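You operate a simulated robot arm through the tools that you are given. There is no shell and no other tool.

You are at the controls of a simulated robot arm. One attempt, no reset.

TASK
Swap the black tip on the rod in the holder for the yellow one.
Fine: black tip into the middle of the grey case, new tip screwed tight, lid closed. Set down upright: tip.

Only the result counts: the job must be done as asked and must still hold three seconds after the hand-in. Knocking over, shifting, dropping, spilling or breaking anything else fails it. A push-on lid holds only when it is set on centred and level and pressed home; a screw cap is set on level and turned clockwise until tight.

THE ROBOT
A 6-joint arm with a two-finger parallel gripper, fixed in place. Base frame: the origin is at the foot of the arm, x ahead of it, y to its left, z up. Readings come in cm, rad, newtons and seconds.
With the tool pointing down near the work surface it reaches from about 10 to 62 cm from the base axis. Its first joint turns from -1.152 to 1.152 rad. Payload 2.45 kg.
The TCP is the grasp point between the finger pads, 2.4 cm short of the fingertips. In the tool frame z runs along the fingers and y along their closing line. Largest opening 6.8 cm; finger width 1.7, thickness 1; the body of the gripper, 4 by 7 cm, starts 4.1 cm behind the TCP.
Orientation is that of the tool frame in the base frame, as a unit quaternion [w, x, y, z]. With the fingers straight down and closing along the base's y, the tool's x points along the base's -x, its y along +y and its z along -z.

THE INTERFACE
- The arm moves only by the tool apply_moves. Its argument "series" is a list of rows, each a list of 3 entries, a list of its own where there are three numbers: the turn, a rotation vector about the base's x, y, z in degrees, then the shift along the base's x, y, z in cm, then the gripper command, from -1 (fully open) to 1 (shut), values between in proportion. In form: [[[ax, ay, az], [x, y, z], gripper], ...]. A call has 1 to 20 rows; each row shifts and turns the commanded pose from where the row before left it. Each row takes 0.2 s and may step no farther than 5 cm and 0.15 rad from the row before; otherwise, or with a gripper value out of range, the whole call is refused. Where a pose cannot be reached the arm comes as near as it can. A force on the tool above 60 N (or 10 N above the force at the start of the call, whichever is more), or a blocked arm, ends the call early, and 0.2 s more pass. Each finger travels about 10.8 cm/s and halts on what it meets, pressing with about 21 N; the grip force reading is that of the motor and also rises with nothing between the fingers. The clock runs only during rows and for 0.2 s after the last one: add rows that do not move to give the fingers time. The reply holds the time, the measured pose of the TCP, the force on the tool along the base axes, the opening and the grip force, in the units named above and with some noise, with the torque about the TCP (base axes, N m) and any sound that the robot's microphone picked up.
- Cameras (640 x 400 px; columns grow to the right, rows downward): "scene" is fixed at [16.97, 41.35, 147.13]; the picture's right is [-0.74, -0.67, 0.00], its down [-0.35, 0.39, -0.85] and it looks along [0.57, -0.63, -0.52] (base axes); focal length 344 px, centre (320, 200). "wrist" rides on the gripper at [8.4, 1.1, -7.5] in the tool frame; the picture's right is [-0.13, 0.99, 0.00], its down [-0.60, -0.08, -0.79] and it looks along [-0.79, -0.10, 0.61] (tool axes); focal length 251 px, centre (320, 200). There is no depth. A picture from a camera that has moved, and an enlarged one, comes with that camera's place and axes in the base frame and with its lens.
- camera(camera): a new picture of that camera. It takes no simulated time.
- zoom(camera, box): a new picture of the part [left, top, right, bottom] of that camera's present view, enlarged. It takes no simulated time.
- sign_off(): hands the job in; it is judged then, once.

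Nothing tells you positions but the pictures and the camera data. Unless the task says otherwise, let go and move clear before handing in.

The tools are called after "Call:" by a JSON object that holds its "method" and its "body". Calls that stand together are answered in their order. apply_moves: Moves the arm, as the interface text tells. Its arguments: {"type":"object","properties":{"series":{"type":"array"}},"required":["series"]} The other tools are called the same way: camera (camera) takes a picture; zoom (camera, box) takes an enlarged picture of a part of a camera's view; sign_off () hands the job in.

At the start:

```text
t: 0.0
tool_pos: [49.96, 5.33, 124.42]
tool_rot: [0.001, 0.0, 1.0, 0.001]
contact_force: [0.7, 1.3, -0.5]
wrist_torque: [0.02, 0.02, -0.01]
finger_gap: 6.82
gripper_force: 0.1
```

scene: 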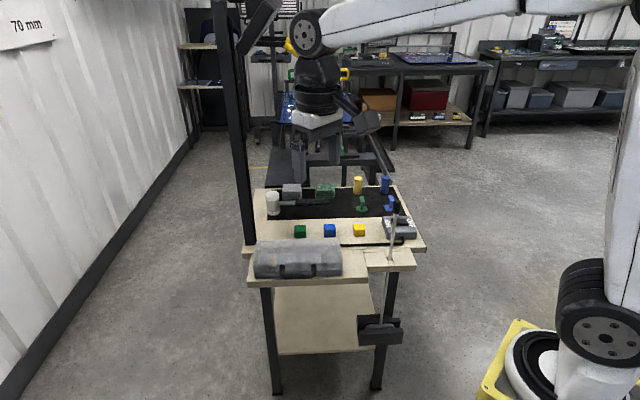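
wrist: 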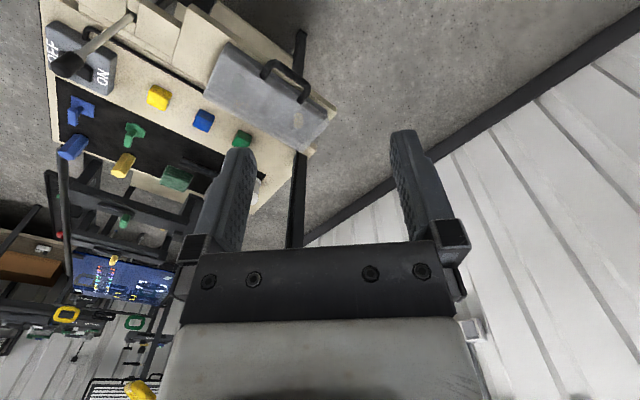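

I see a small workbench with coloured blocks, a grey case, a lever box and a few items at the back. I'll zoom in to work out what the rod, holder, tips and case are before moving.

Call:
{"method": "zoom", "body": {"camera": "scene", "box": [240, 170, 440, 295]}}

Call:
{"method": "zoom", "body": {"camera": "scene", "box": [250, 170, 350, 232]}}

Call:
{"method": "zoom", "body": {"camera": "scene", "box": [335, 170, 435, 232]}}

Call:
{"method": "zoom", "body": {"camera": "scene", "box": [340, 200, 440, 350]}}

Call:
{"method": "zoom", "body": {"camera": "wrist", "box": [30, 0, 350, 200]}}

```text
3.20 times, centred on (340, 232) of scene
camera zoom: at [16.97, 41.35, 147.13], right [-0.74, -0.67, 0.0], down [-0.35, 0.39, -0.85], along [0.57, -0.63, -0.52], focal length 1101 px, centre (256, 96)
```

zoom: 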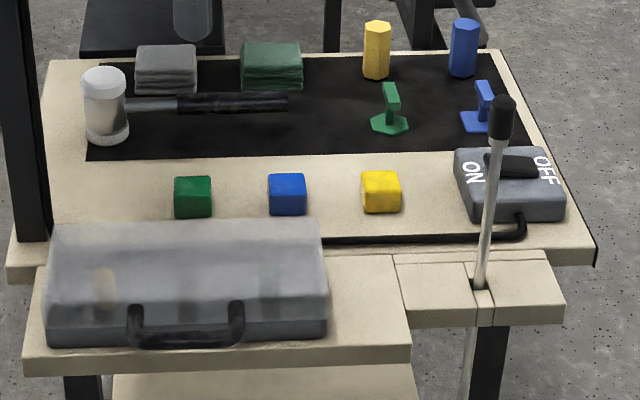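

```text
6.40 times, centred on (300, 201) of scene
camera zoom: at [16.97, 41.35, 147.13], right [-0.74, -0.67, 0.0], down [-0.35, 0.39, -0.85], along [0.57, -0.63, -0.52], focal length 2203 px, centre (448, 194)
```

zoom: 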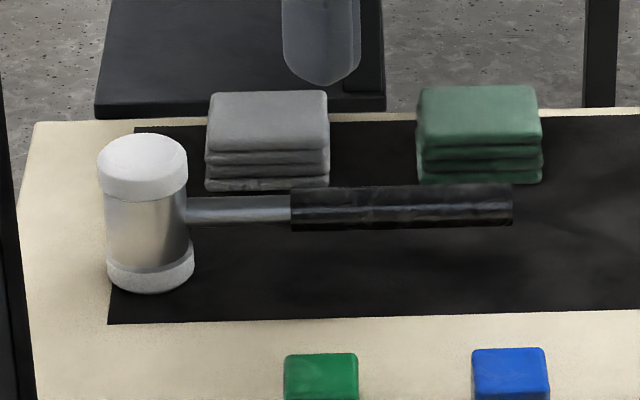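

```text
6.40 times, centred on (385, 201) of scene
camera zoom: at [16.97, 41.35, 147.13], right [-0.74, -0.67, 0.0], down [-0.35, 0.39, -0.85], along [0.57, -0.63, -0.52], focal length 2203 px, centre (-96, 194)
```

zoom: 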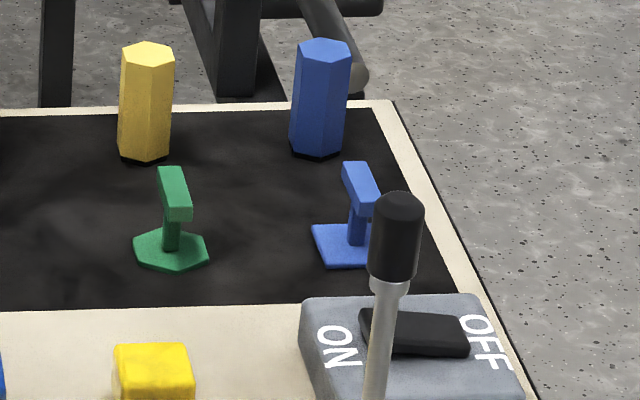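

```text
2.67 times, centred on (390, 275) of scene
camera zoom: at [16.97, 41.35, 147.13], right [-0.74, -0.67, 0.0], down [-0.35, 0.39, -0.85], along [0.57, -0.63, -0.52], focal length 918 px, centre (133, 0)
```

zoom: 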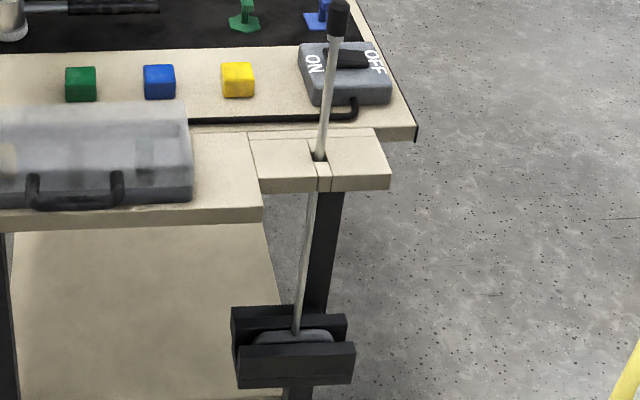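

```text
2.00 times, centred on (190, 100) of wrist
camera zoom: at [41.68, 6.27, 131.96], right [0.13, 0.99, 0.0], down [0.6, -0.08, 0.79], along [0.79, -0.1, -0.61], focal length 503 px, centre (580, 400)
```

zoom: 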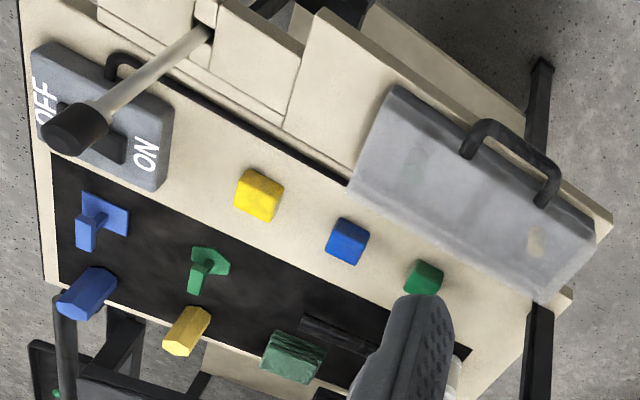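

The only parts within reach look like the rod with a black tip (around x 52, y -27, z 100) and the grey case with a translucent lid (around x 63, y -4, z 90). The coloured hexes and cubes at the back seem out of reach, so I'll zoom in on the case and the rod.

Call:
{"method": "zoom", "body": {"camera": "scene", "box": [245, 230, 355, 292]}}

Call:
{"method": "zoom", "body": {"camera": "wrist", "box": [180, 20, 340, 160]}}

Call:
{"method": "zoom", "body": {"camera": "wrist", "box": [30, 0, 190, 100]}}

Call:
{"method": "zoom", "body": {"camera": "scene", "box": [240, 0, 640, 250]}}

Call:
{"method": "zoom", "body": {"camera": "scene", "box": [340, 290, 440, 352]}}

```text
5.82 times, centred on (300, 261) of scene
camera zoom: at [16.97, 41.35, 147.13], right [-0.74, -0.67, 0.0], down [-0.35, 0.39, -0.85], along [0.57, -0.63, -0.52], focal length 2002 px, centre (436, -155)
```

zoom: 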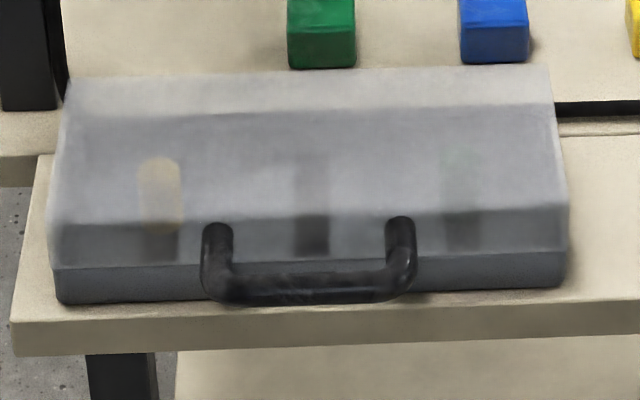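

```text
2.86 times, centred on (260, 90) of wrist
camera zoom: at [41.68, 6.27, 131.96], right [0.13, 0.99, 0.0], down [0.6, -0.08, 0.79], along [0.79, -0.1, -0.61], focal length 718 px, centre (491, 514)
```

zoom: 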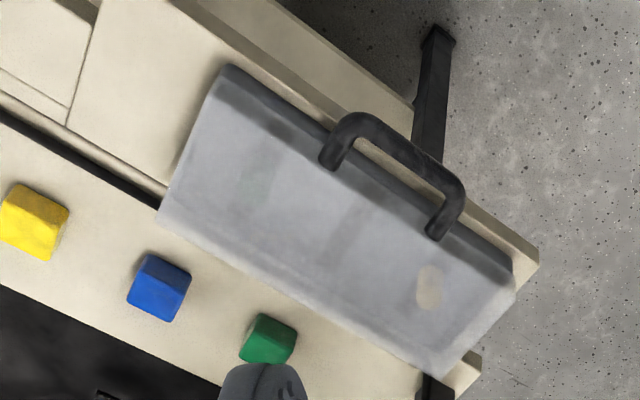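

```text
4.00 times, centred on (110, 50) of wrist
camera zoom: at [41.68, 6.27, 131.96], right [0.13, 0.99, 0.0], down [0.6, -0.08, 0.79], along [0.79, -0.1, -0.61], focal length 1006 px, centre (1160, 800)
```

zoom: 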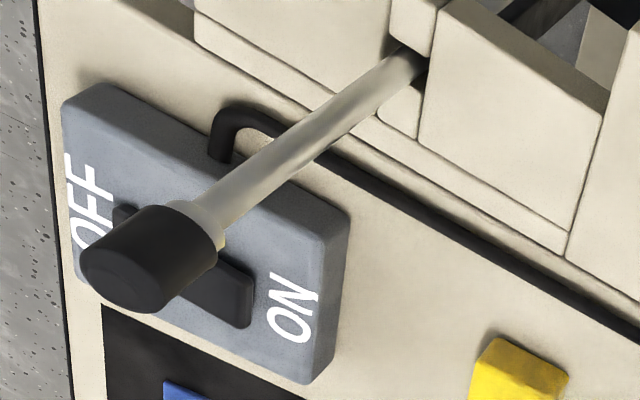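

```text
1.60 times, centred on (440, 125) of scene
camera zoom: at [16.97, 41.35, 147.13], right [-0.74, -0.67, 0.0], down [-0.35, 0.39, -0.85], along [0.57, -0.63, -0.52], focal length 551 px, centre (128, 320)
```

zoom: 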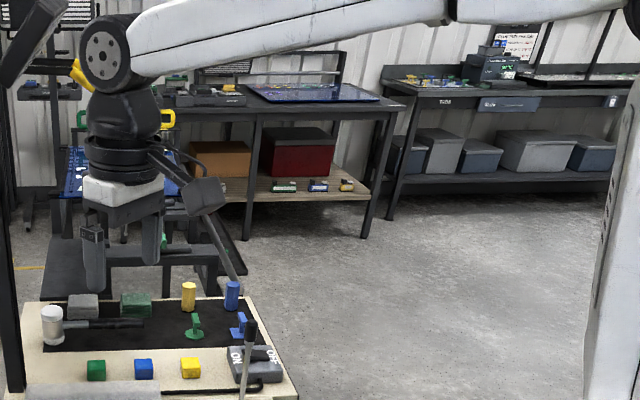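

```text
6.40 times, centred on (390, 321) of scene
camera zoom: at [16.97, 41.35, 147.13], right [-0.74, -0.67, 0.0], down [-0.35, 0.39, -0.85], along [0.57, -0.63, -0.52], focal length 2203 px, centre (-128, -574)
```

zoom: 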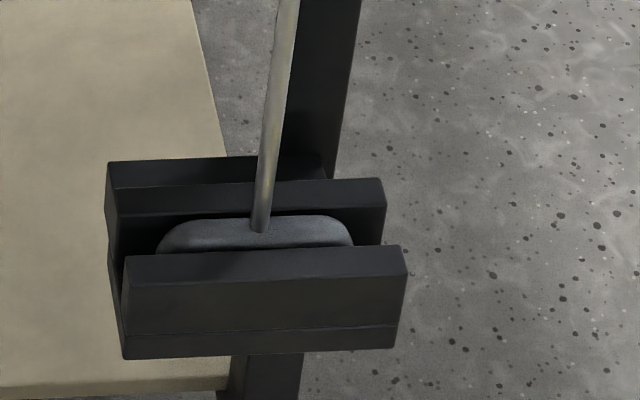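

The lid is frosted: a yellow tip stands at one end, there seems to be a free spot in the middle, and a green tip at the other end. The bench is turned about 45° to the base. I'll yaw the tool by -45° to line up with the bench and get a second viewpoint.

Call:
{"method": "apply_moves", "body": {"series": [[[0, 0, -7.5], [-1, 0.5, 0], -1], [[0, 0, -7.5], [-1, 0.5, 0], -1], [[0, 0, -7.5], [-1, 0.5, 0], -1], [[0, 0, -7.5], [-1, 0.5, 0], -1], [[0, 0, -7.5], [-1, 0.5, 0], -1], [[0, 0, -7.5], [-1, 0.5, 0], -1], [[0, 0, 0], [0, 0, 0], -1]]}}

Call:
{"method": "camera", "body": {"camera": "wrist"}}

Call:
{"method": "camera", "body": {"camera": "scene"}}

```text
t: 1.6
tool_pos: [43.93, 8.23, 124.39]
tool_rot: [0.001, 0.383, 0.924, -0.001]
contact_force: [0.8, 0.4, -0.4]
wrist_torque: [-0.02, 0.03, -0.03]
finger_gap: 6.81
gripper_force: 0.1
```

```text
taken
camera wrist: at [38.88, 14.84, 131.91], right [0.79, 0.61, 0.0], down [0.37, -0.48, 0.79], along [0.48, -0.63, -0.61], focal length 251 px, centre (320, 200)
```

wrist: 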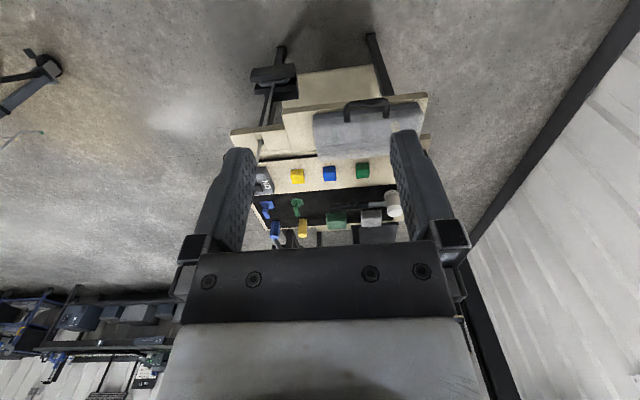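

```text
taken
```

scene: 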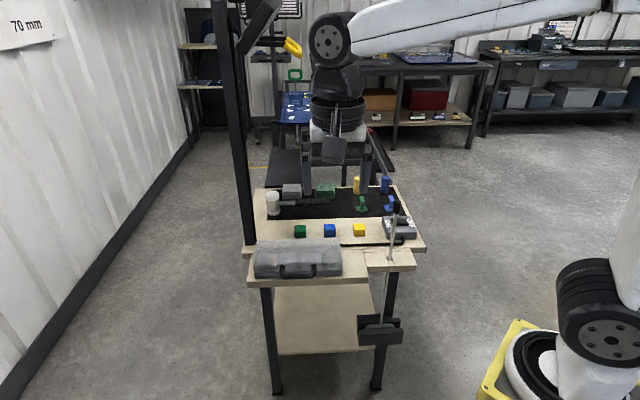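

The view now lines up with the bench. I want to understand the room geometry, so I'll zoom in on several parts of both views.

Call:
{"method": "zoom", "body": {"camera": "wrist", "box": [220, 40, 440, 180]}}

Call:
{"method": "zoom", "body": {"camera": "wrist", "box": [220, 120, 420, 245]}}

Call:
{"method": "zoom", "body": {"camera": "wrist", "box": [0, 20, 160, 140]}}

Call:
{"method": "zoom", "body": {"camera": "scene", "box": [460, 200, 640, 400]}}

```text
2.86 times, centred on (330, 110) of wrist
camera zoom: at [38.88, 14.84, 131.91], right [0.79, 0.61, 0.0], down [0.37, -0.48, 0.79], along [0.48, -0.63, -0.61], focal length 718 px, centre (291, 457)
```

zoom: 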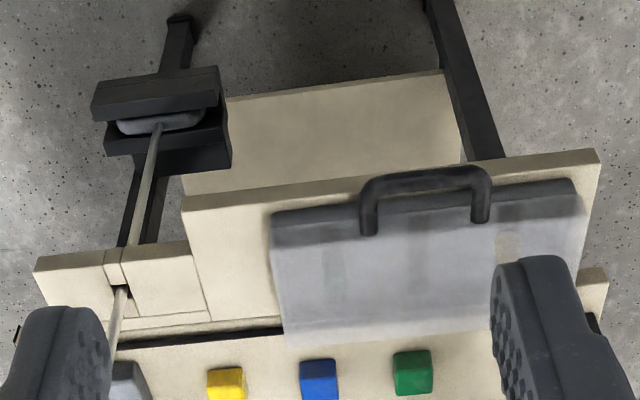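

```text
3.20 times, centred on (320, 182) of wrist
camera zoom: at [38.88, 14.84, 131.91], right [0.79, 0.61, 0.0], down [0.37, -0.48, 0.79], along [0.48, -0.63, -0.61], focal length 805 px, centre (320, 256)
```

zoom: 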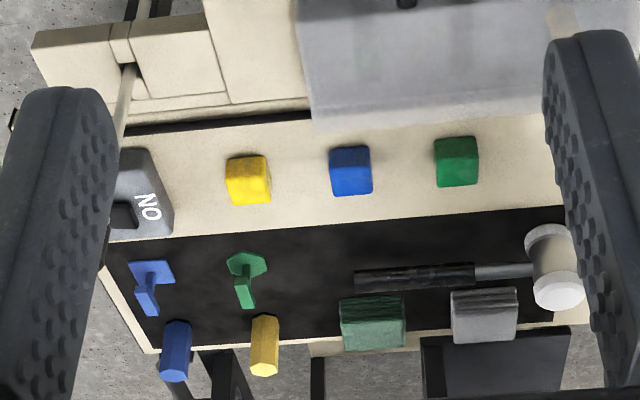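

```text
3.33 times, centred on (80, 80) of wrist
camera zoom: at [38.88, 14.84, 131.91], right [0.79, 0.61, 0.0], down [0.37, -0.48, 0.79], along [0.48, -0.63, -0.61], focal length 838 px, centre (1120, 600)
```

zoom: 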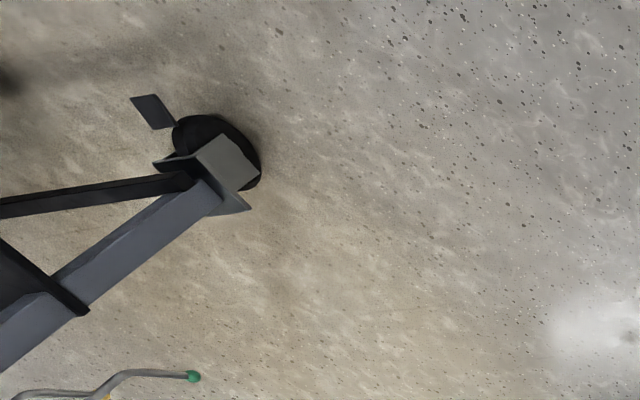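

```text
2.00 times, centred on (550, 300) of scene
camera zoom: at [16.97, 41.35, 147.13], right [-0.74, -0.67, 0.0], down [-0.35, 0.39, -0.85], along [0.57, -0.63, -0.52], focal length 688 px, centre (-140, 0)
```

zoom: 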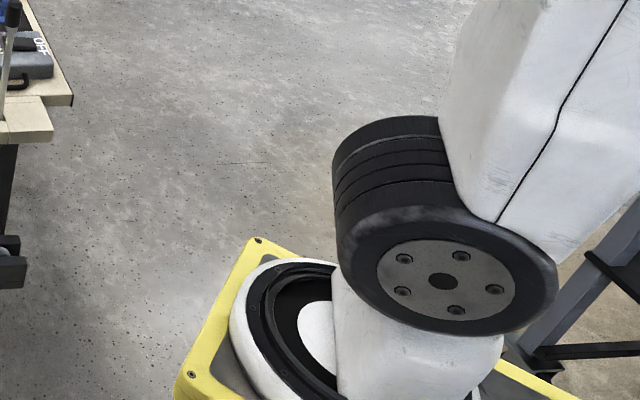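

Triangulating between the two views puts the case base near z≈82, running from about (57.6, -12.5) to (74.2, 3.8), with its handle on the side facing the scene camera. Next I test how far the arm reaches toward the yellow end at a safe height.

Call:
{"method": "apply_moves", "body": {"series": [[[0, 0, 0], [3.6, -1.3, -1.5], -1], [[0, 0, 0], [3.6, -1.3, -1.5], -1], [[0, 0, 0], [3.6, -1.3, -1.5], -1], [[0, 0, 0], [3.6, -1.3, -1.5], -1], [[0, 0, 0], [3.6, -1.3, -1.5], -1], [[0, 0, 0], [0, 0, 0], -1]]}}

Call:
{"method": "camera", "body": {"camera": "wrist"}}

Call:
{"method": "camera", "body": {"camera": "scene"}}

```text
t: 3.0
tool_pos: [61.88, 1.93, 116.97]
tool_rot: [0.002, 0.382, 0.924, -0.001]
contact_force: [0.7, -0.5, -0.2]
wrist_torque: [0.0, 0.01, 0.02]
finger_gap: 6.8
gripper_force: 0.0
```

```text
taken
camera wrist: at [56.86, 8.55, 124.49], right [0.79, 0.61, 0.0], down [0.37, -0.48, 0.79], along [0.48, -0.63, -0.61], focal length 251 px, centre (320, 200)
```

wrist: 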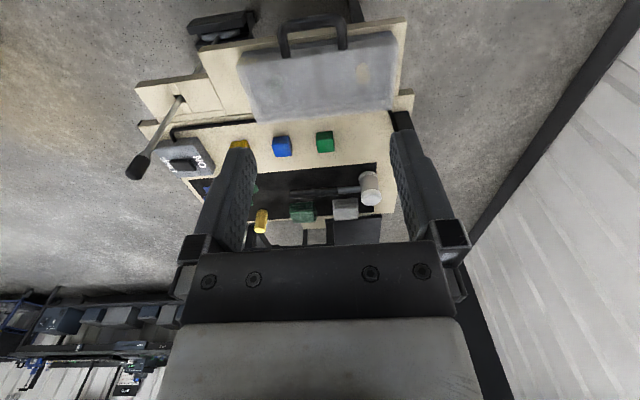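

```text
taken
```

scene: 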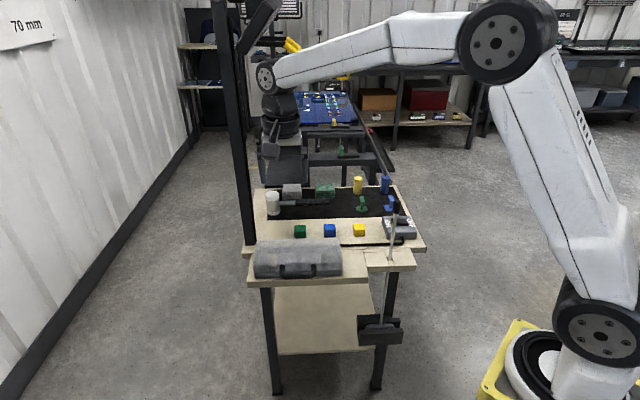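

The arm reached (61.9, 1.9) without trouble, and I can now see the case and the rod clearly. I'll test a bit farther out.

Call:
{"method": "apply_moves", "body": {"series": [[[0, 0, 0], [3.0, -1.0, -1.5], -1], [[0, 0, 0], [3.0, -1.0, -1.5], -1], [[0, 0, 0], [3.0, -1.0, -1.5], -1], [[0, 0, 0], [0, 0, 0], -1]]}}

Call:
{"method": "camera", "body": {"camera": "wrist"}}

Call:
{"method": "camera", "body": {"camera": "scene"}}

```text
t: 4.0
tool_pos: [70.95, -1.28, 112.3]
tool_rot: [0.0, 0.382, 0.924, 0.0]
contact_force: [0.3, -1.0, 0.1]
wrist_torque: [0.04, -0.04, 0.01]
finger_gap: 6.79
gripper_force: 0.0
```

```text
taken
camera wrist: at [65.91, 5.4, 119.82], right [0.79, 0.61, 0.0], down [0.37, -0.48, 0.79], along [0.48, -0.63, -0.61], focal length 251 px, centre (320, 200)
```

wrist: 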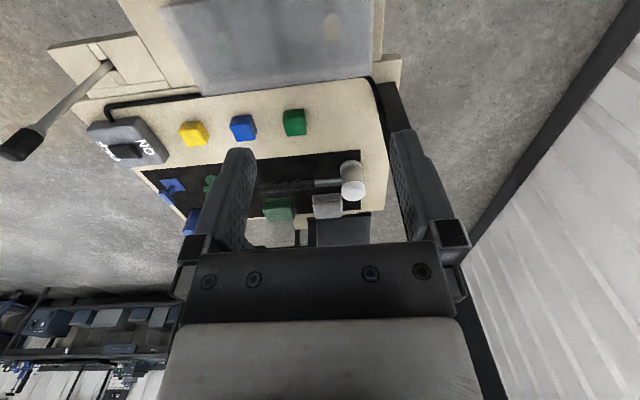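

```text
taken
```

scene: 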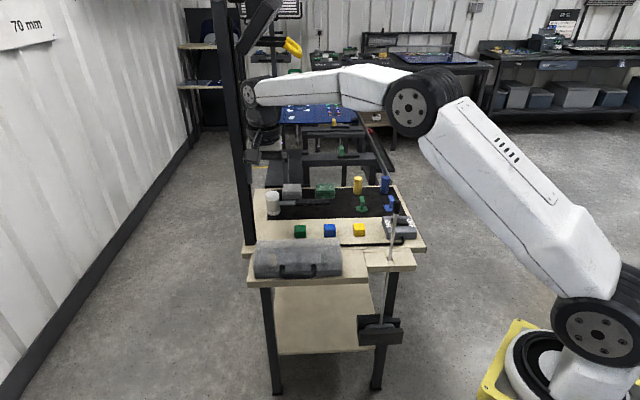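

It reaches (71, -1.3) too, so the case is workable. I'll zoom in on the case, the rod and the bench from here.

Call:
{"method": "zoom", "body": {"camera": "wrist", "box": [150, 0, 410, 130]}}

Call:
{"method": "zoom", "body": {"camera": "wrist", "box": [0, 20, 200, 190]}}

Call:
{"method": "zoom", "body": {"camera": "scene", "box": [215, 60, 335, 180]}}

Call:
{"method": "zoom", "body": {"camera": "scene", "box": [370, 180, 430, 280]}}

```text
2.46 times, centred on (280, 65) of wrist
camera zoom: at [65.91, 5.4, 119.82], right [0.79, 0.61, 0.0], down [0.37, -0.48, 0.79], along [0.48, -0.63, -0.61], focal length 619 px, centre (418, 532)
```

zoom: 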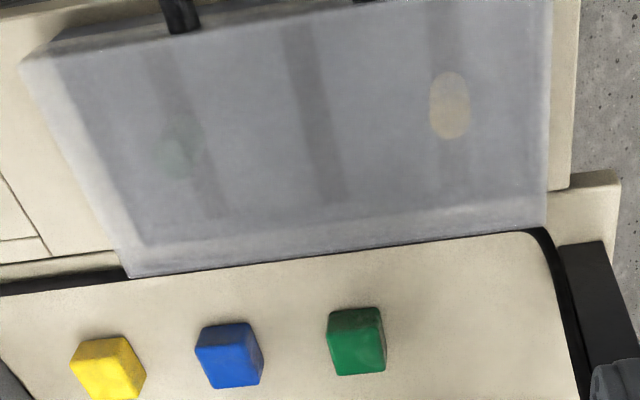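

```text
2.35 times, centred on (100, 105) of wrist
camera zoom: at [65.91, 5.4, 119.82], right [0.79, 0.61, 0.0], down [0.37, -0.48, 0.79], along [0.48, -0.63, -0.61], focal length 592 px, centre (838, 424)
```

zoom: 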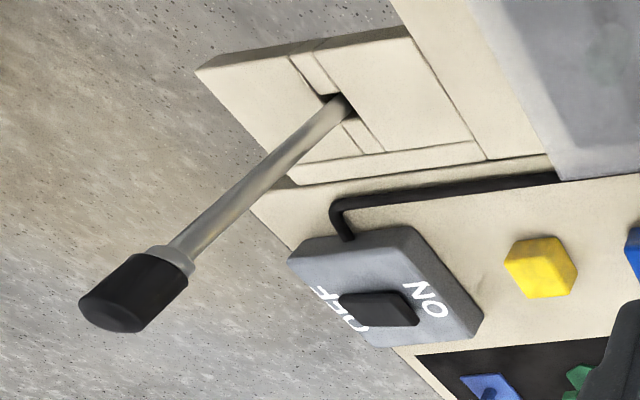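

```text
3.33 times, centred on (275, 120) of scene
camera zoom: at [16.97, 41.35, 147.13], right [-0.74, -0.67, 0.0], down [-0.35, 0.39, -0.85], along [0.57, -0.63, -0.52], focal length 1147 px, centre (470, 467)
```

zoom: 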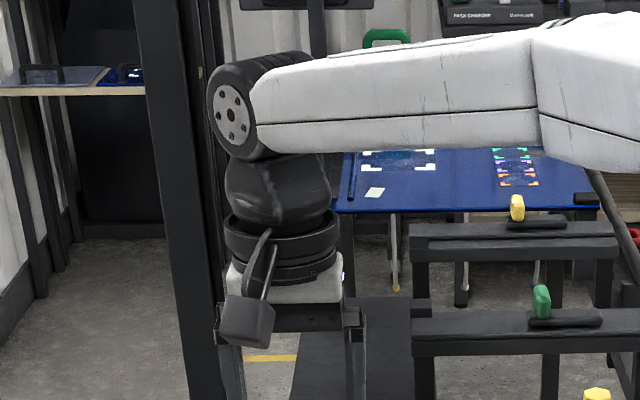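

```text
4.00 times, centred on (400, 230) of scene
camera zoom: at [16.97, 41.35, 147.13], right [-0.74, -0.67, 0.0], down [-0.35, 0.39, -0.85], along [0.57, -0.63, -0.52], focal length 1377 px, centre (0, 80)
```

zoom: 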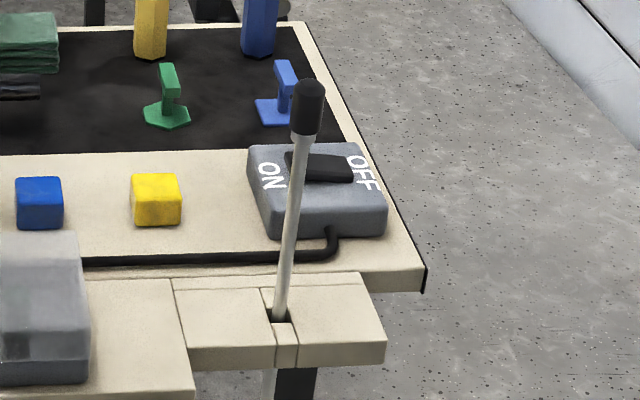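

The case measures about 22.5 × 9 cm, centred near (69, -7). The yellow tip is near (74, -2.6), the middle spot near (69, -7.8), the green tip near (64, -13), and the horizontal handle sticks out at about (63.4, -1.8, 86). Next I back off and yaw +90° so the fingers close across the handle bar.

Call:
{"method": "apply_moves", "body": {"series": [[[0, 0, 8.2], [-0.7, 0, -0.7], -1], [[0, 0, 8.2], [-0.7, 0, -0.7], -1], [[0, 0, 8.2], [-0.7, 0, -0.7], -1], [[0, 0, 8.2], [-0.7, 0, -0.7], -1], [[0, 0, 8.2], [-0.7, 0, -0.7], -1], [[0, 0, 8.2], [-0.7, 0, -0.7], -1], [[0, 0, 8.2], [-0.7, 0, -0.7], -1], [[0, 0, 8.2], [-0.7, 0, -0.7], -1], [[0, 0, 8.2], [-0.7, 0, -0.7], -1], [[0, 0, 8.2], [-0.7, 0, -0.7], -1], [[0, 0, 8.0], [-0.7, 0, -0.7], -1], [[0, 0, 0], [0, 0, 0], -1]]}}

Call:
{"method": "camera", "body": {"camera": "wrist"}}

Call:
{"method": "camera", "body": {"camera": "scene"}}

```text
t: 6.6
tool_pos: [63.23, -1.22, 104.55]
tool_rot: [0.001, -0.383, 0.924, 0.001]
contact_force: [0.8, -0.4, -0.3]
wrist_torque: [0.0, 0.03, -0.01]
finger_gap: 6.81
gripper_force: 0.0
```

```text
taken
camera wrist: at [56.66, -6.6, 112.05], right [-0.61, 0.79, 0.0], down [0.48, 0.37, 0.79], along [0.63, 0.48, -0.61], focal length 251 px, centre (320, 200)
```

wrist: 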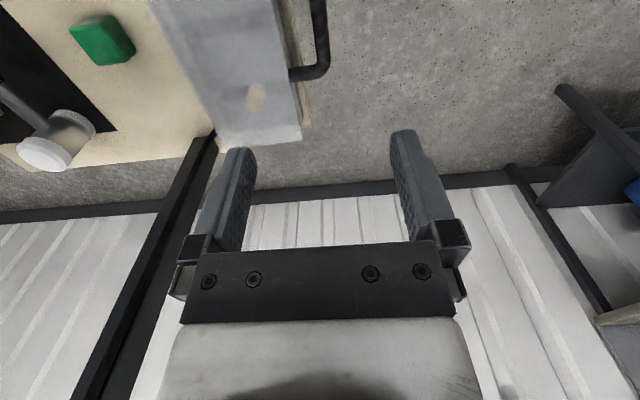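

```text
taken
```

scene: 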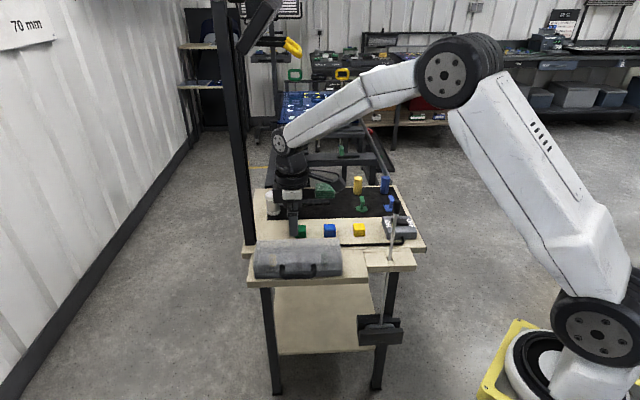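

Call:
{"method": "zoom", "body": {"camera": "wrist", "box": [140, 0, 360, 140]}}

```text
2.86 times, centred on (250, 70) of wrist
camera zoom: at [56.66, -6.6, 112.05], right [-0.61, 0.79, 0.0], down [0.48, 0.37, 0.79], along [0.63, 0.48, -0.61], focal length 718 px, centre (520, 571)
```

zoom: 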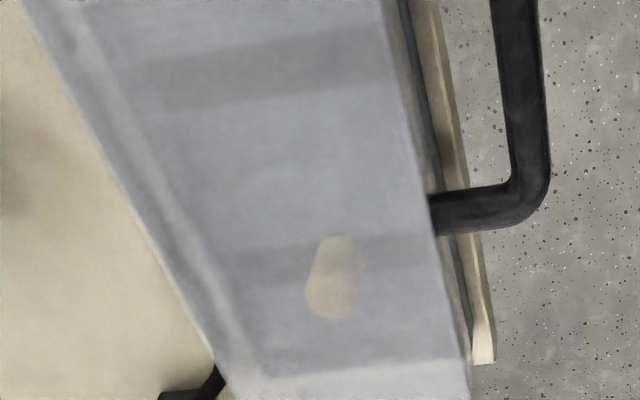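

The bar centre lies near (63.0, -1.7, 86), about 1.4 cm thick, sticking out about 3.5 cm from the lid front. I'll partly close the gripper to straddle it and lower to check the alignment.

Call:
{"method": "apply_moves", "body": {"series": [[[0, 0, 0], [-0.1, -0.2, -3], 0.0], [[0, 0, 0], [-0.1, -0.2, -3], 0.0], [[0, 0, 0], [0, 0, -2.5], 0.0], [[0, 0, 0], [0, 0, 0], 0.0]]}}

Call:
{"method": "camera", "body": {"camera": "wrist"}}

Call:
{"method": "zoom", "body": {"camera": "scene", "box": [220, 160, 380, 300]}}

```text
t: 7.6
tool_pos: [62.98, -1.66, 96.04]
tool_rot: [0.002, -0.384, 0.923, 0.001]
contact_force: [0.7, -0.1, 0.1]
wrist_torque: [-0.03, 0.01, -0.01]
finger_gap: 3.4
gripper_force: 0.0
```

```text
taken
camera wrist: at [56.38, -6.99, 103.5], right [-0.61, 0.79, 0.0], down [0.48, 0.37, 0.79], along [0.63, 0.48, -0.61], focal length 251 px, centre (320, 200)
```

wrist: 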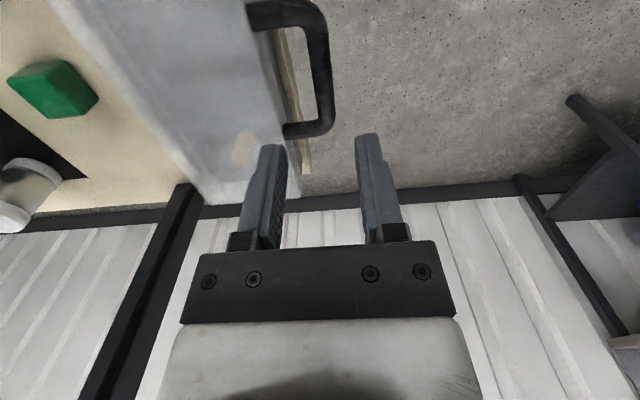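

```text
2.86 times, centred on (300, 230) of scene
camera zoom: at [16.97, 41.35, 147.13], right [-0.74, -0.67, 0.0], down [-0.35, 0.39, -0.85], along [0.57, -0.63, -0.52], focal length 983 px, centre (377, 114)
```

zoom: 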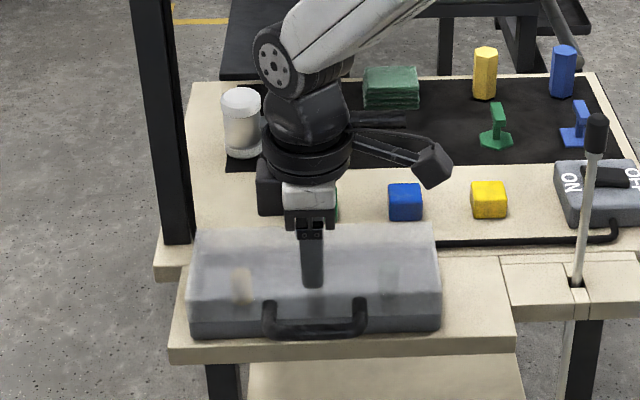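

The tool sits over the bar centre. I'll lower it so the fingers straddle the bar.

Call:
{"method": "apply_moves", "body": {"series": [[[0, 0, 0], [0.1, 0.05, -3], 0.0], [[0, 0, 0], [0, 0, -2], 0.0], [[0, 0, 0], [0, 0, -1.5], 0.0], [[0, 0, 0], [0, 0, 0], 0.0]]}}

Call:
{"method": "camera", "body": {"camera": "wrist"}}

Call:
{"method": "zoom", "body": {"camera": "scene", "box": [240, 200, 360, 300]}}

```text
t: 8.6
tool_pos: [63.08, -1.57, 89.85]
tool_rot: [0.0, -0.382, 0.924, 0.001]
contact_force: [-0.1, 0.1, -0.6]
wrist_torque: [0.04, 0.0, -0.01]
finger_gap: 3.42
gripper_force: 0.0
```

```text
taken
camera wrist: at [56.47, -6.99, 97.34], right [-0.61, 0.79, 0.0], down [0.48, 0.37, 0.79], along [0.63, 0.48, -0.61], focal length 251 px, centre (320, 200)
```

wrist: 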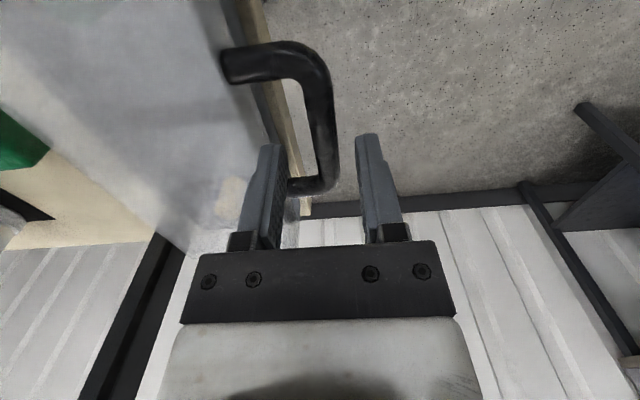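

```text
4.00 times, centred on (300, 250) of scene
camera zoom: at [16.97, 41.35, 147.13], right [-0.74, -0.67, 0.0], down [-0.35, 0.39, -0.85], along [0.57, -0.63, -0.52], focal length 1377 px, centre (400, 0)
```

zoom: 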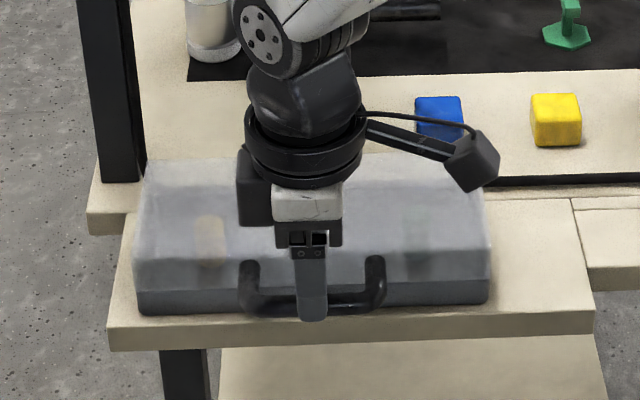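

The bar passes right between the fingertips. I'll lower to bar height and close on it.

Call:
{"method": "apply_moves", "body": {"series": [[[0, 0, 0], [0.1, -0.1, -1.6], 0.0], [[0, 0, 0], [0, 0, -1.6], 0.0], [[0, 0, 0], [0, 0, 0], 0.0]]}}

Call:
{"method": "camera", "body": {"camera": "wrist"}}

Call:
{"method": "zoom", "body": {"camera": "scene", "box": [240, 200, 360, 300]}}

```text
t: 9.4
tool_pos: [63.41, -1.73, 86.58]
tool_rot: [0.001, -0.383, 0.924, 0.001]
contact_force: [-1.0, 0.8, 0.2]
wrist_torque: [-0.01, 0.02, -0.03]
finger_gap: 3.4
gripper_force: 0.1
```

```text
taken
camera wrist: at [56.66, -7.01, 94.23], right [-0.61, 0.79, 0.0], down [0.48, 0.37, 0.79], along [0.63, 0.48, -0.61], focal length 251 px, centre (320, 200)
```

wrist: 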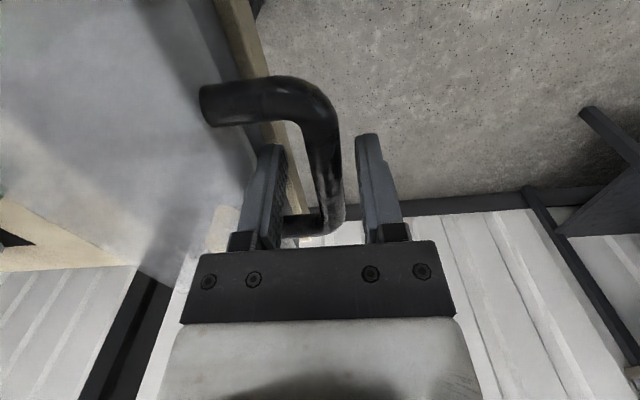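

```text
4.00 times, centred on (300, 250) of scene
camera zoom: at [16.97, 41.35, 147.13], right [-0.74, -0.67, 0.0], down [-0.35, 0.39, -0.85], along [0.57, -0.63, -0.52], focal length 1377 px, centre (400, 0)
```

zoom: 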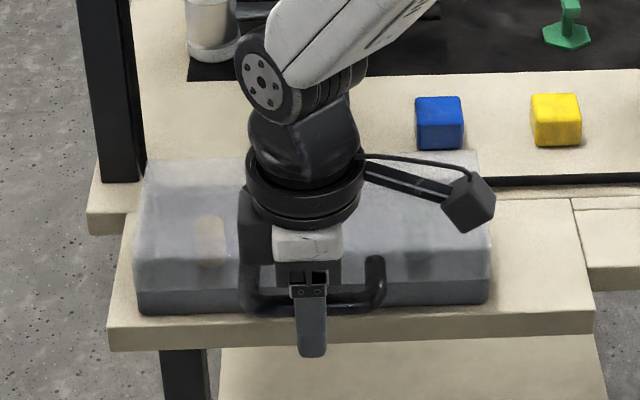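

Call:
{"method": "apply_moves", "body": {"series": [[[0, 0, 0], [0, 0, 0], 0.35], [[0, 0, 0], [0, 0, 0], 0.35]]}}

Call:
{"method": "zoom", "body": {"camera": "wrist", "box": [190, 60, 430, 260]}}

```text
t: 10.0
tool_pos: [63.27, -1.64, 86.82]
tool_rot: [0.001, -0.382, 0.924, 0.001]
contact_force: [0.6, -0.3, 0.3]
wrist_torque: [0.03, 0.03, 0.0]
finger_gap: 2.23
gripper_force: 0.1
```

```text
2.00 times, centred on (310, 160) of wrist
camera zoom: at [56.65, -7.01, 94.25], right [-0.61, 0.79, 0.0], down [0.48, 0.37, 0.79], along [0.63, 0.48, -0.61], focal length 503 px, centre (340, 280)
```

zoom: 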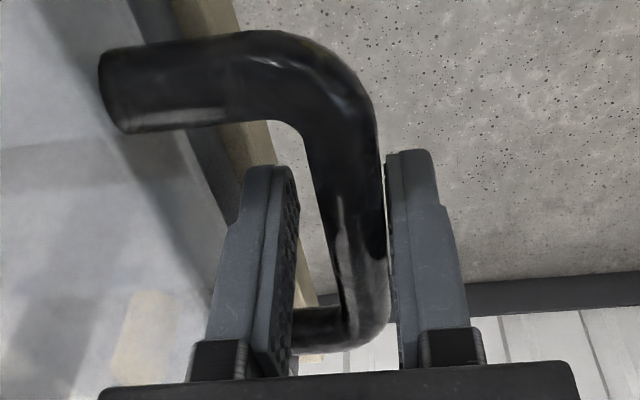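

The bar is nearer the outer finger, so I shift about 0.4 cm outward to centre it before closing.

Call:
{"method": "apply_moves", "body": {"series": [[[0, 0, 0], [-0.26, 0.26, 0], 0.35], [[0, 0, 0], [0, 0, 0], 0.45], [[0, 0, 0], [0, 0, 0], 0.45]]}}

Call:
{"method": "zoom", "body": {"camera": "wrist", "box": [190, 60, 430, 260]}}

```text
t: 10.8
tool_pos: [63.11, -1.44, 86.67]
tool_rot: [0.0, -0.383, 0.924, 0.0]
contact_force: [0.5, 1.2, -0.2]
wrist_torque: [0.0, -0.01, -0.01]
finger_gap: 1.85
gripper_force: 0.1
```

```text
2.00 times, centred on (310, 160) of wrist
camera zoom: at [56.45, -6.76, 94.18], right [-0.61, 0.79, 0.0], down [0.48, 0.37, 0.79], along [0.63, 0.48, -0.61], focal length 503 px, centre (340, 280)
```

zoom: 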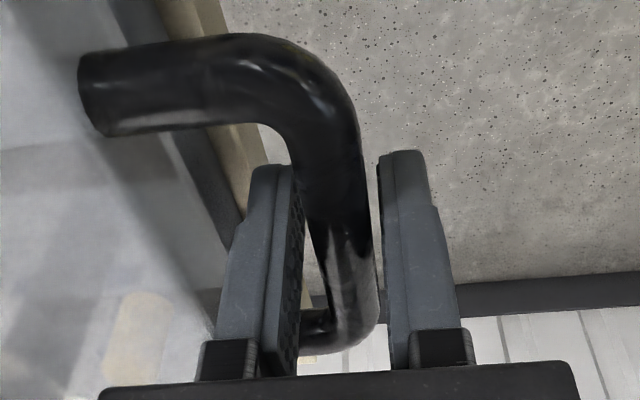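

Call:
{"method": "apply_moves", "body": {"series": [[[0, 0, 0], [-0.1, 0.1, 0], 0.45], [[0, 0, 0], [0, 0, 0], 0.6], [[0, 0, 0], [0, 0, 0], 1], [[0, 0, 0], [0, 0, 0], 1], [[0, 0, 0], [0, 0, 0], 1]]}}

Call:
{"method": "zoom", "body": {"camera": "wrist", "box": [190, 60, 430, 260]}}

Call:
{"method": "zoom", "body": {"camera": "scene", "box": [240, 200, 360, 300]}}

```text
t: 12.0
tool_pos: [63.14, -1.49, 86.56]
tool_rot: [0.002, -0.382, 0.924, -0.001]
contact_force: [13.9, -19.9, -3.4]
wrist_torque: [0.15, -0.25, -0.4]
finger_gap: 1.35
gripper_force: 33.2
```

```text
2.00 times, centred on (310, 160) of wrist
camera zoom: at [56.47, -6.76, 94.16], right [-0.61, 0.79, 0.0], down [0.48, 0.37, 0.8], along [0.63, 0.48, -0.61], focal length 503 px, centre (340, 280)
```

zoom: 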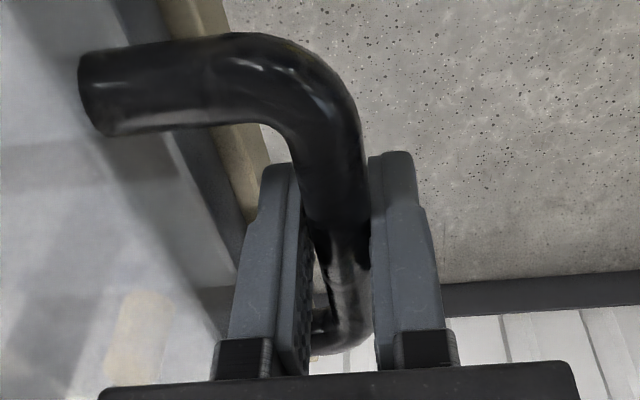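

```text
4.00 times, centred on (300, 250) of scene
camera zoom: at [17.01, 41.3, 147.14], right [-0.74, -0.67, 0.0], down [-0.35, 0.39, -0.85], along [0.57, -0.63, -0.52], focal length 1377 px, centre (400, 0)
```

zoom: 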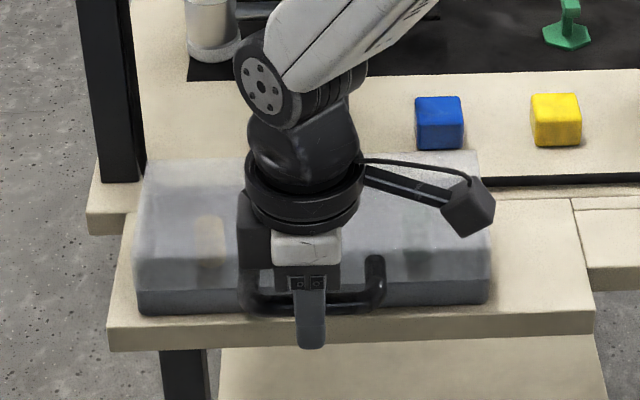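

The bar is gripped, but the tool is pulling outward at about 24 N. I'll ease the tool inward to relieve that before lifting.

Call:
{"method": "apply_moves", "body": {"series": [[[0, 0, 0], [0.07, -0.07, 0], 1], [[0, 0, 0], [0, 0, 0], 1]]}}

```text
t: 12.6
tool_pos: [63.19, -1.45, 86.56]
tool_rot: [0.0, -0.382, 0.924, -0.001]
contact_force: [14.5, -20.4, -3.4]
wrist_torque: [0.19, -0.3, -0.37]
finger_gap: 1.34
gripper_force: 33.5
```

Call:
{"method": "apply_moves", "body": {"series": [[[0, 0, 0], [0.1, -0.1, 0], 1], [[0, 0, 0], [0, 0, 0], 1]]}}

Call:
{"method": "zoom", "body": {"camera": "wrist", "box": [190, 60, 430, 260]}}

```text
t: 13.2
tool_pos: [63.14, -1.6, 86.55]
tool_rot: [0.0, -0.383, 0.924, 0.001]
contact_force: [13.7, -16.2, -2.1]
wrist_torque: [0.23, -0.31, -0.41]
finger_gap: 1.36
gripper_force: 33.4
```

```text
2.00 times, centred on (310, 160) of wrist
camera zoom: at [56.5, -6.77, 94.14], right [-0.61, 0.79, 0.0], down [0.48, 0.37, 0.79], along [0.63, 0.48, -0.61], focal length 503 px, centre (340, 280)
```

zoom: 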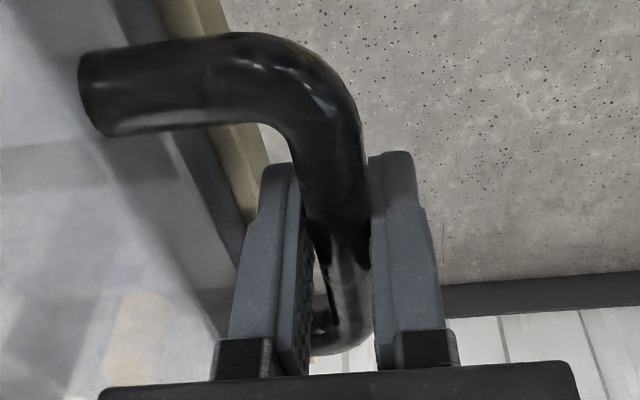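

Call:
{"method": "apply_moves", "body": {"series": [[[0, 0, 0], [0.12, -0.12, 0], 1], [[0, 0, 0], [0, 0, 0], 1]]}}

```text
t: 13.8
tool_pos: [63.09, -1.44, 86.66]
tool_rot: [0.0, -0.383, 0.924, 0.001]
contact_force: [10.4, -5.0, -0.7]
wrist_torque: [0.27, -0.32, -0.43]
finger_gap: 1.33
gripper_force: 33.3
```

Call:
{"method": "apply_moves", "body": {"series": [[[0, 0, 0], [0.1, -0.05, 0], 1], [[0, 0, 0], [0, 0, 0], 1]]}}

```text
t: 14.4
tool_pos: [63.21, -1.55, 86.52]
tool_rot: [-0.002, -0.383, 0.924, 0.002]
contact_force: [-6.4, 11.7, 9.5]
wrist_torque: [0.1, -0.03, -0.42]
finger_gap: 1.33
gripper_force: 33.2
```

Call:
{"method": "apply_moves", "body": {"series": [[[0, 0, 0], [-0.05, 0.05, 0.1], 1], [[0, 0, 0], [0, 0, 0.2], 1], [[0, 0, 0], [0, 0, 0], 1]]}}

Call:
{"method": "zoom", "body": {"camera": "scene", "box": [240, 200, 360, 300]}}

Call:
{"method": "zoom", "body": {"camera": "wrist", "box": [0, 0, 640, 260]}}

```text
t: 15.2
tool_pos: [63.08, -1.55, 86.75]
tool_rot: [-0.001, -0.383, 0.924, 0.001]
contact_force: [-9.5, 14.6, 0.9]
wrist_torque: [0.07, 0.12, -0.4]
finger_gap: 1.38
gripper_force: 33.3
```

```text
4.00 times, centred on (300, 250) of scene
camera zoom: at [16.94, 41.39, 147.12], right [-0.74, -0.67, 0.0], down [-0.35, 0.39, -0.85], along [0.57, -0.63, -0.52], focal length 1377 px, centre (400, 0)
```

zoom: 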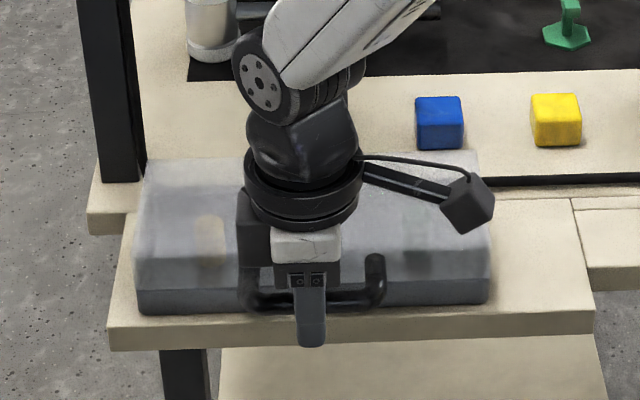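

```text
1.00 times, centred on (320, 130) of wrist (not enlarged: the box is as wide or as high as the picture)
camera zoom: at [56.56, -6.8, 94.32], right [-0.61, 0.79, 0.0], down [0.49, 0.37, 0.79], along [0.63, 0.48, -0.61], focal length 251 px, centre (320, 270)
```

zoom: 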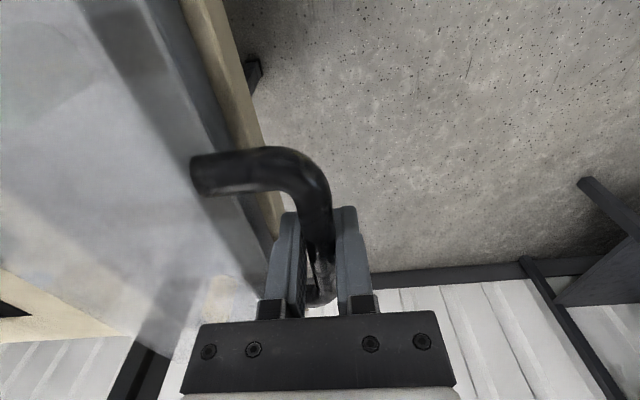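

Forces stay modest. I'll ease out a little and continue a small lift to see whether the lid moves.

Call:
{"method": "apply_moves", "body": {"series": [[[0, 0, 0], [-0.04, 0.04, 0.2], 1], [[0, 0, 0], [0, 0, 0.3], 1], [[0, 0, 0], [0, 0, 0], 1]]}}

Call:
{"method": "zoom", "body": {"camera": "wrist", "box": [0, 0, 640, 260]}}

Call:
{"method": "zoom", "body": {"camera": "scene", "box": [240, 200, 360, 300]}}

```text
t: 16.0
tool_pos: [63.25, -1.59, 87.41]
tool_rot: [0.001, -0.381, 0.925, 0.0]
contact_force: [-7.6, 7.8, 1.7]
wrist_torque: [-0.2, 0.24, -0.38]
finger_gap: 1.35
gripper_force: 33.7
```

```text
1.00 times, centred on (320, 130) of wrist (not enlarged: the box is as wide or as high as the picture)
camera zoom: at [56.59, -6.86, 94.95], right [-0.61, 0.79, 0.0], down [0.48, 0.37, 0.79], along [0.63, 0.48, -0.61], focal length 251 px, centre (320, 270)
```

zoom: 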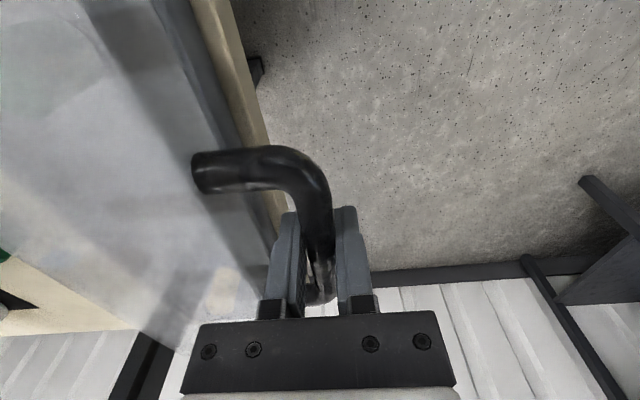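

```text
4.00 times, centred on (300, 250) of scene
camera zoom: at [16.95, 41.37, 147.12], right [-0.74, -0.67, 0.0], down [-0.35, 0.39, -0.85], along [0.57, -0.63, -0.52], focal length 1377 px, centre (400, 0)
```

zoom: 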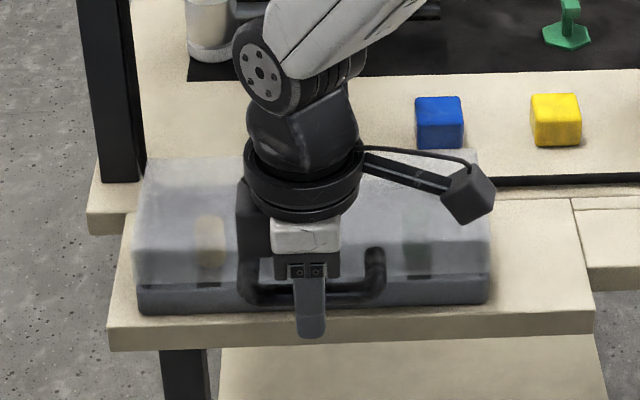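

A dark seam has opened at the front, so the lid lifts. I'll follow an arc about a hinge assumed at the rear edge, in small steps, watching the force.

Call:
{"method": "apply_moves", "body": {"series": [[[0, 0, 0], [0.1, -0.1, 0.56], 1], [[0, 0, 0], [0.11, -0.11, 0.56], 1], [[0, 0, 0], [0, 0, 0], 1]]}}

Call:
{"method": "zoom", "body": {"camera": "scene", "box": [240, 200, 360, 300]}}

Call:
{"method": "camera", "body": {"camera": "wrist"}}

```text
t: 16.8
tool_pos: [63.4, -1.82, 88.32]
tool_rot: [-0.002, -0.382, 0.924, 0.001]
contact_force: [-13.8, 7.1, 2.7]
wrist_torque: [-0.03, 0.21, -0.37]
finger_gap: 1.36
gripper_force: 33.2
```

```text
4.00 times, centred on (300, 250) of scene
camera zoom: at [16.93, 41.37, 147.13], right [-0.74, -0.67, 0.0], down [-0.35, 0.39, -0.85], along [0.57, -0.63, -0.52], focal length 1377 px, centre (400, 0)
```

zoom: 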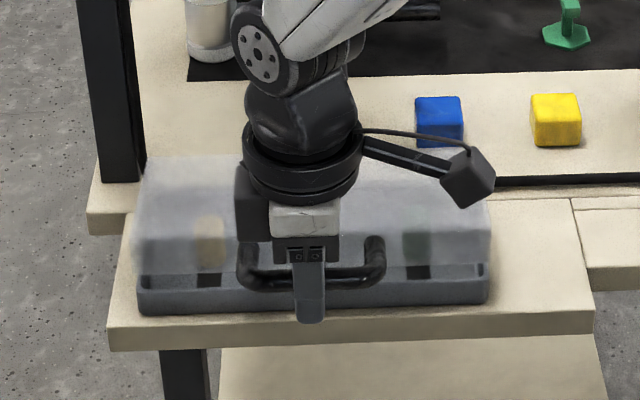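

```text
taken
camera wrist: at [56.76, -7.01, 96.0], right [-0.61, 0.79, 0.0], down [0.48, 0.37, 0.79], along [0.63, 0.48, -0.61], focal length 251 px, centre (320, 200)
```

wrist: 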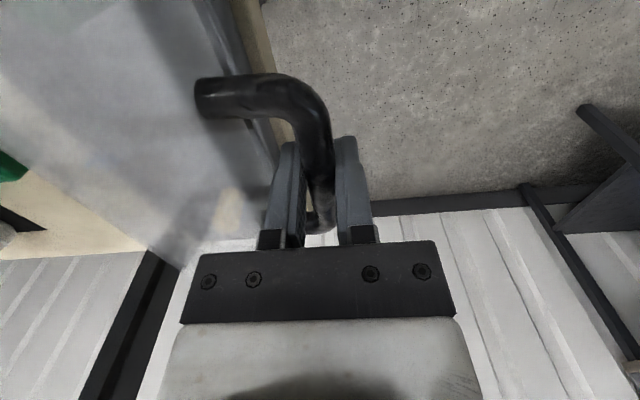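

The lid is swinging up at the front. There is about 15 N of inward push, so I ease the inward motion and continue lifting.

Call:
{"method": "apply_moves", "body": {"series": [[[0, 0, 0], [-0.06, 0.06, 0.3], 1], [[0, 0, 0], [0.05, -0.05, 0.5], 1], [[0, 0, 0], [0, 0, 0], 1]]}}

Call:
{"method": "zoom", "body": {"camera": "scene", "box": [240, 200, 360, 300]}}

```text
t: 17.6
tool_pos: [63.52, -1.88, 89.22]
tool_rot: [0.002, -0.382, 0.924, 0.0]
contact_force: [-3.5, -4.1, -0.6]
wrist_torque: [-0.05, 0.07, -0.37]
finger_gap: 1.36
gripper_force: 32.6
```

```text
4.00 times, centred on (300, 250) of scene
camera zoom: at [16.96, 41.34, 147.13], right [-0.74, -0.67, 0.0], down [-0.35, 0.39, -0.85], along [0.57, -0.63, -0.52], focal length 1377 px, centre (400, 0)
```

zoom: 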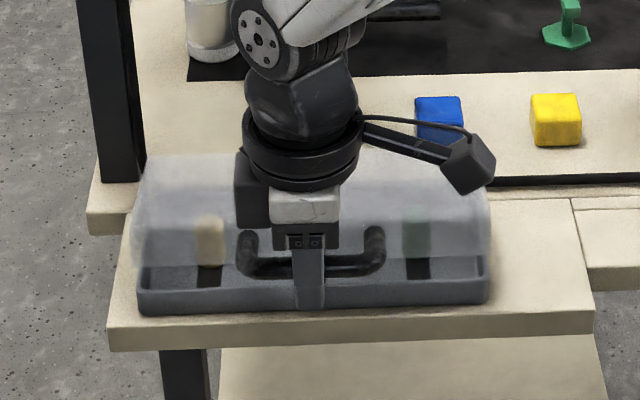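

The forces are now near zero, so the arc is well matched. I'll continue the swing.

Call:
{"method": "apply_moves", "body": {"series": [[[0, 0, 0], [0.25, -0.25, 1.02], 1], [[0, 0, 0], [0.31, -0.31, 0.99], 1], [[0, 0, 0], [0, 0, 0], 1]]}}

Call:
{"method": "zoom", "body": {"camera": "scene", "box": [240, 180, 360, 300]}}

Call:
{"method": "camera", "body": {"camera": "wrist"}}

```text
t: 18.4
tool_pos: [64.07, -2.44, 91.27]
tool_rot: [0.001, -0.382, 0.924, -0.001]
contact_force: [6.3, -8.1, -6.8]
wrist_torque: [0.06, -0.04, -0.33]
finger_gap: 1.34
gripper_force: 33.6
```

```text
3.33 times, centred on (300, 240) of scene
camera zoom: at [17.0, 41.33, 147.13], right [-0.74, -0.67, 0.0], down [-0.35, 0.39, -0.85], along [0.57, -0.63, -0.52], focal length 1147 px, centre (387, 67)
```

zoom: 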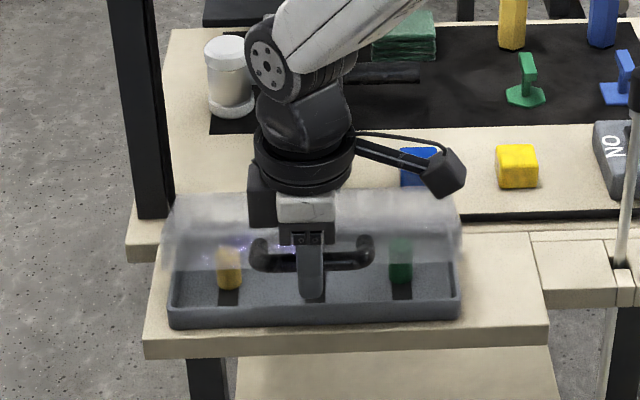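

```text
taken
camera wrist: at [57.43, -7.71, 98.81], right [-0.61, 0.79, 0.0], down [0.48, 0.37, 0.79], along [0.63, 0.48, -0.61], focal length 251 px, centre (320, 200)
```

wrist: 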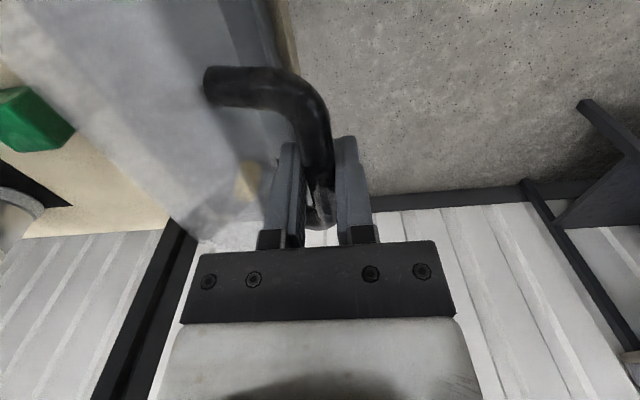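

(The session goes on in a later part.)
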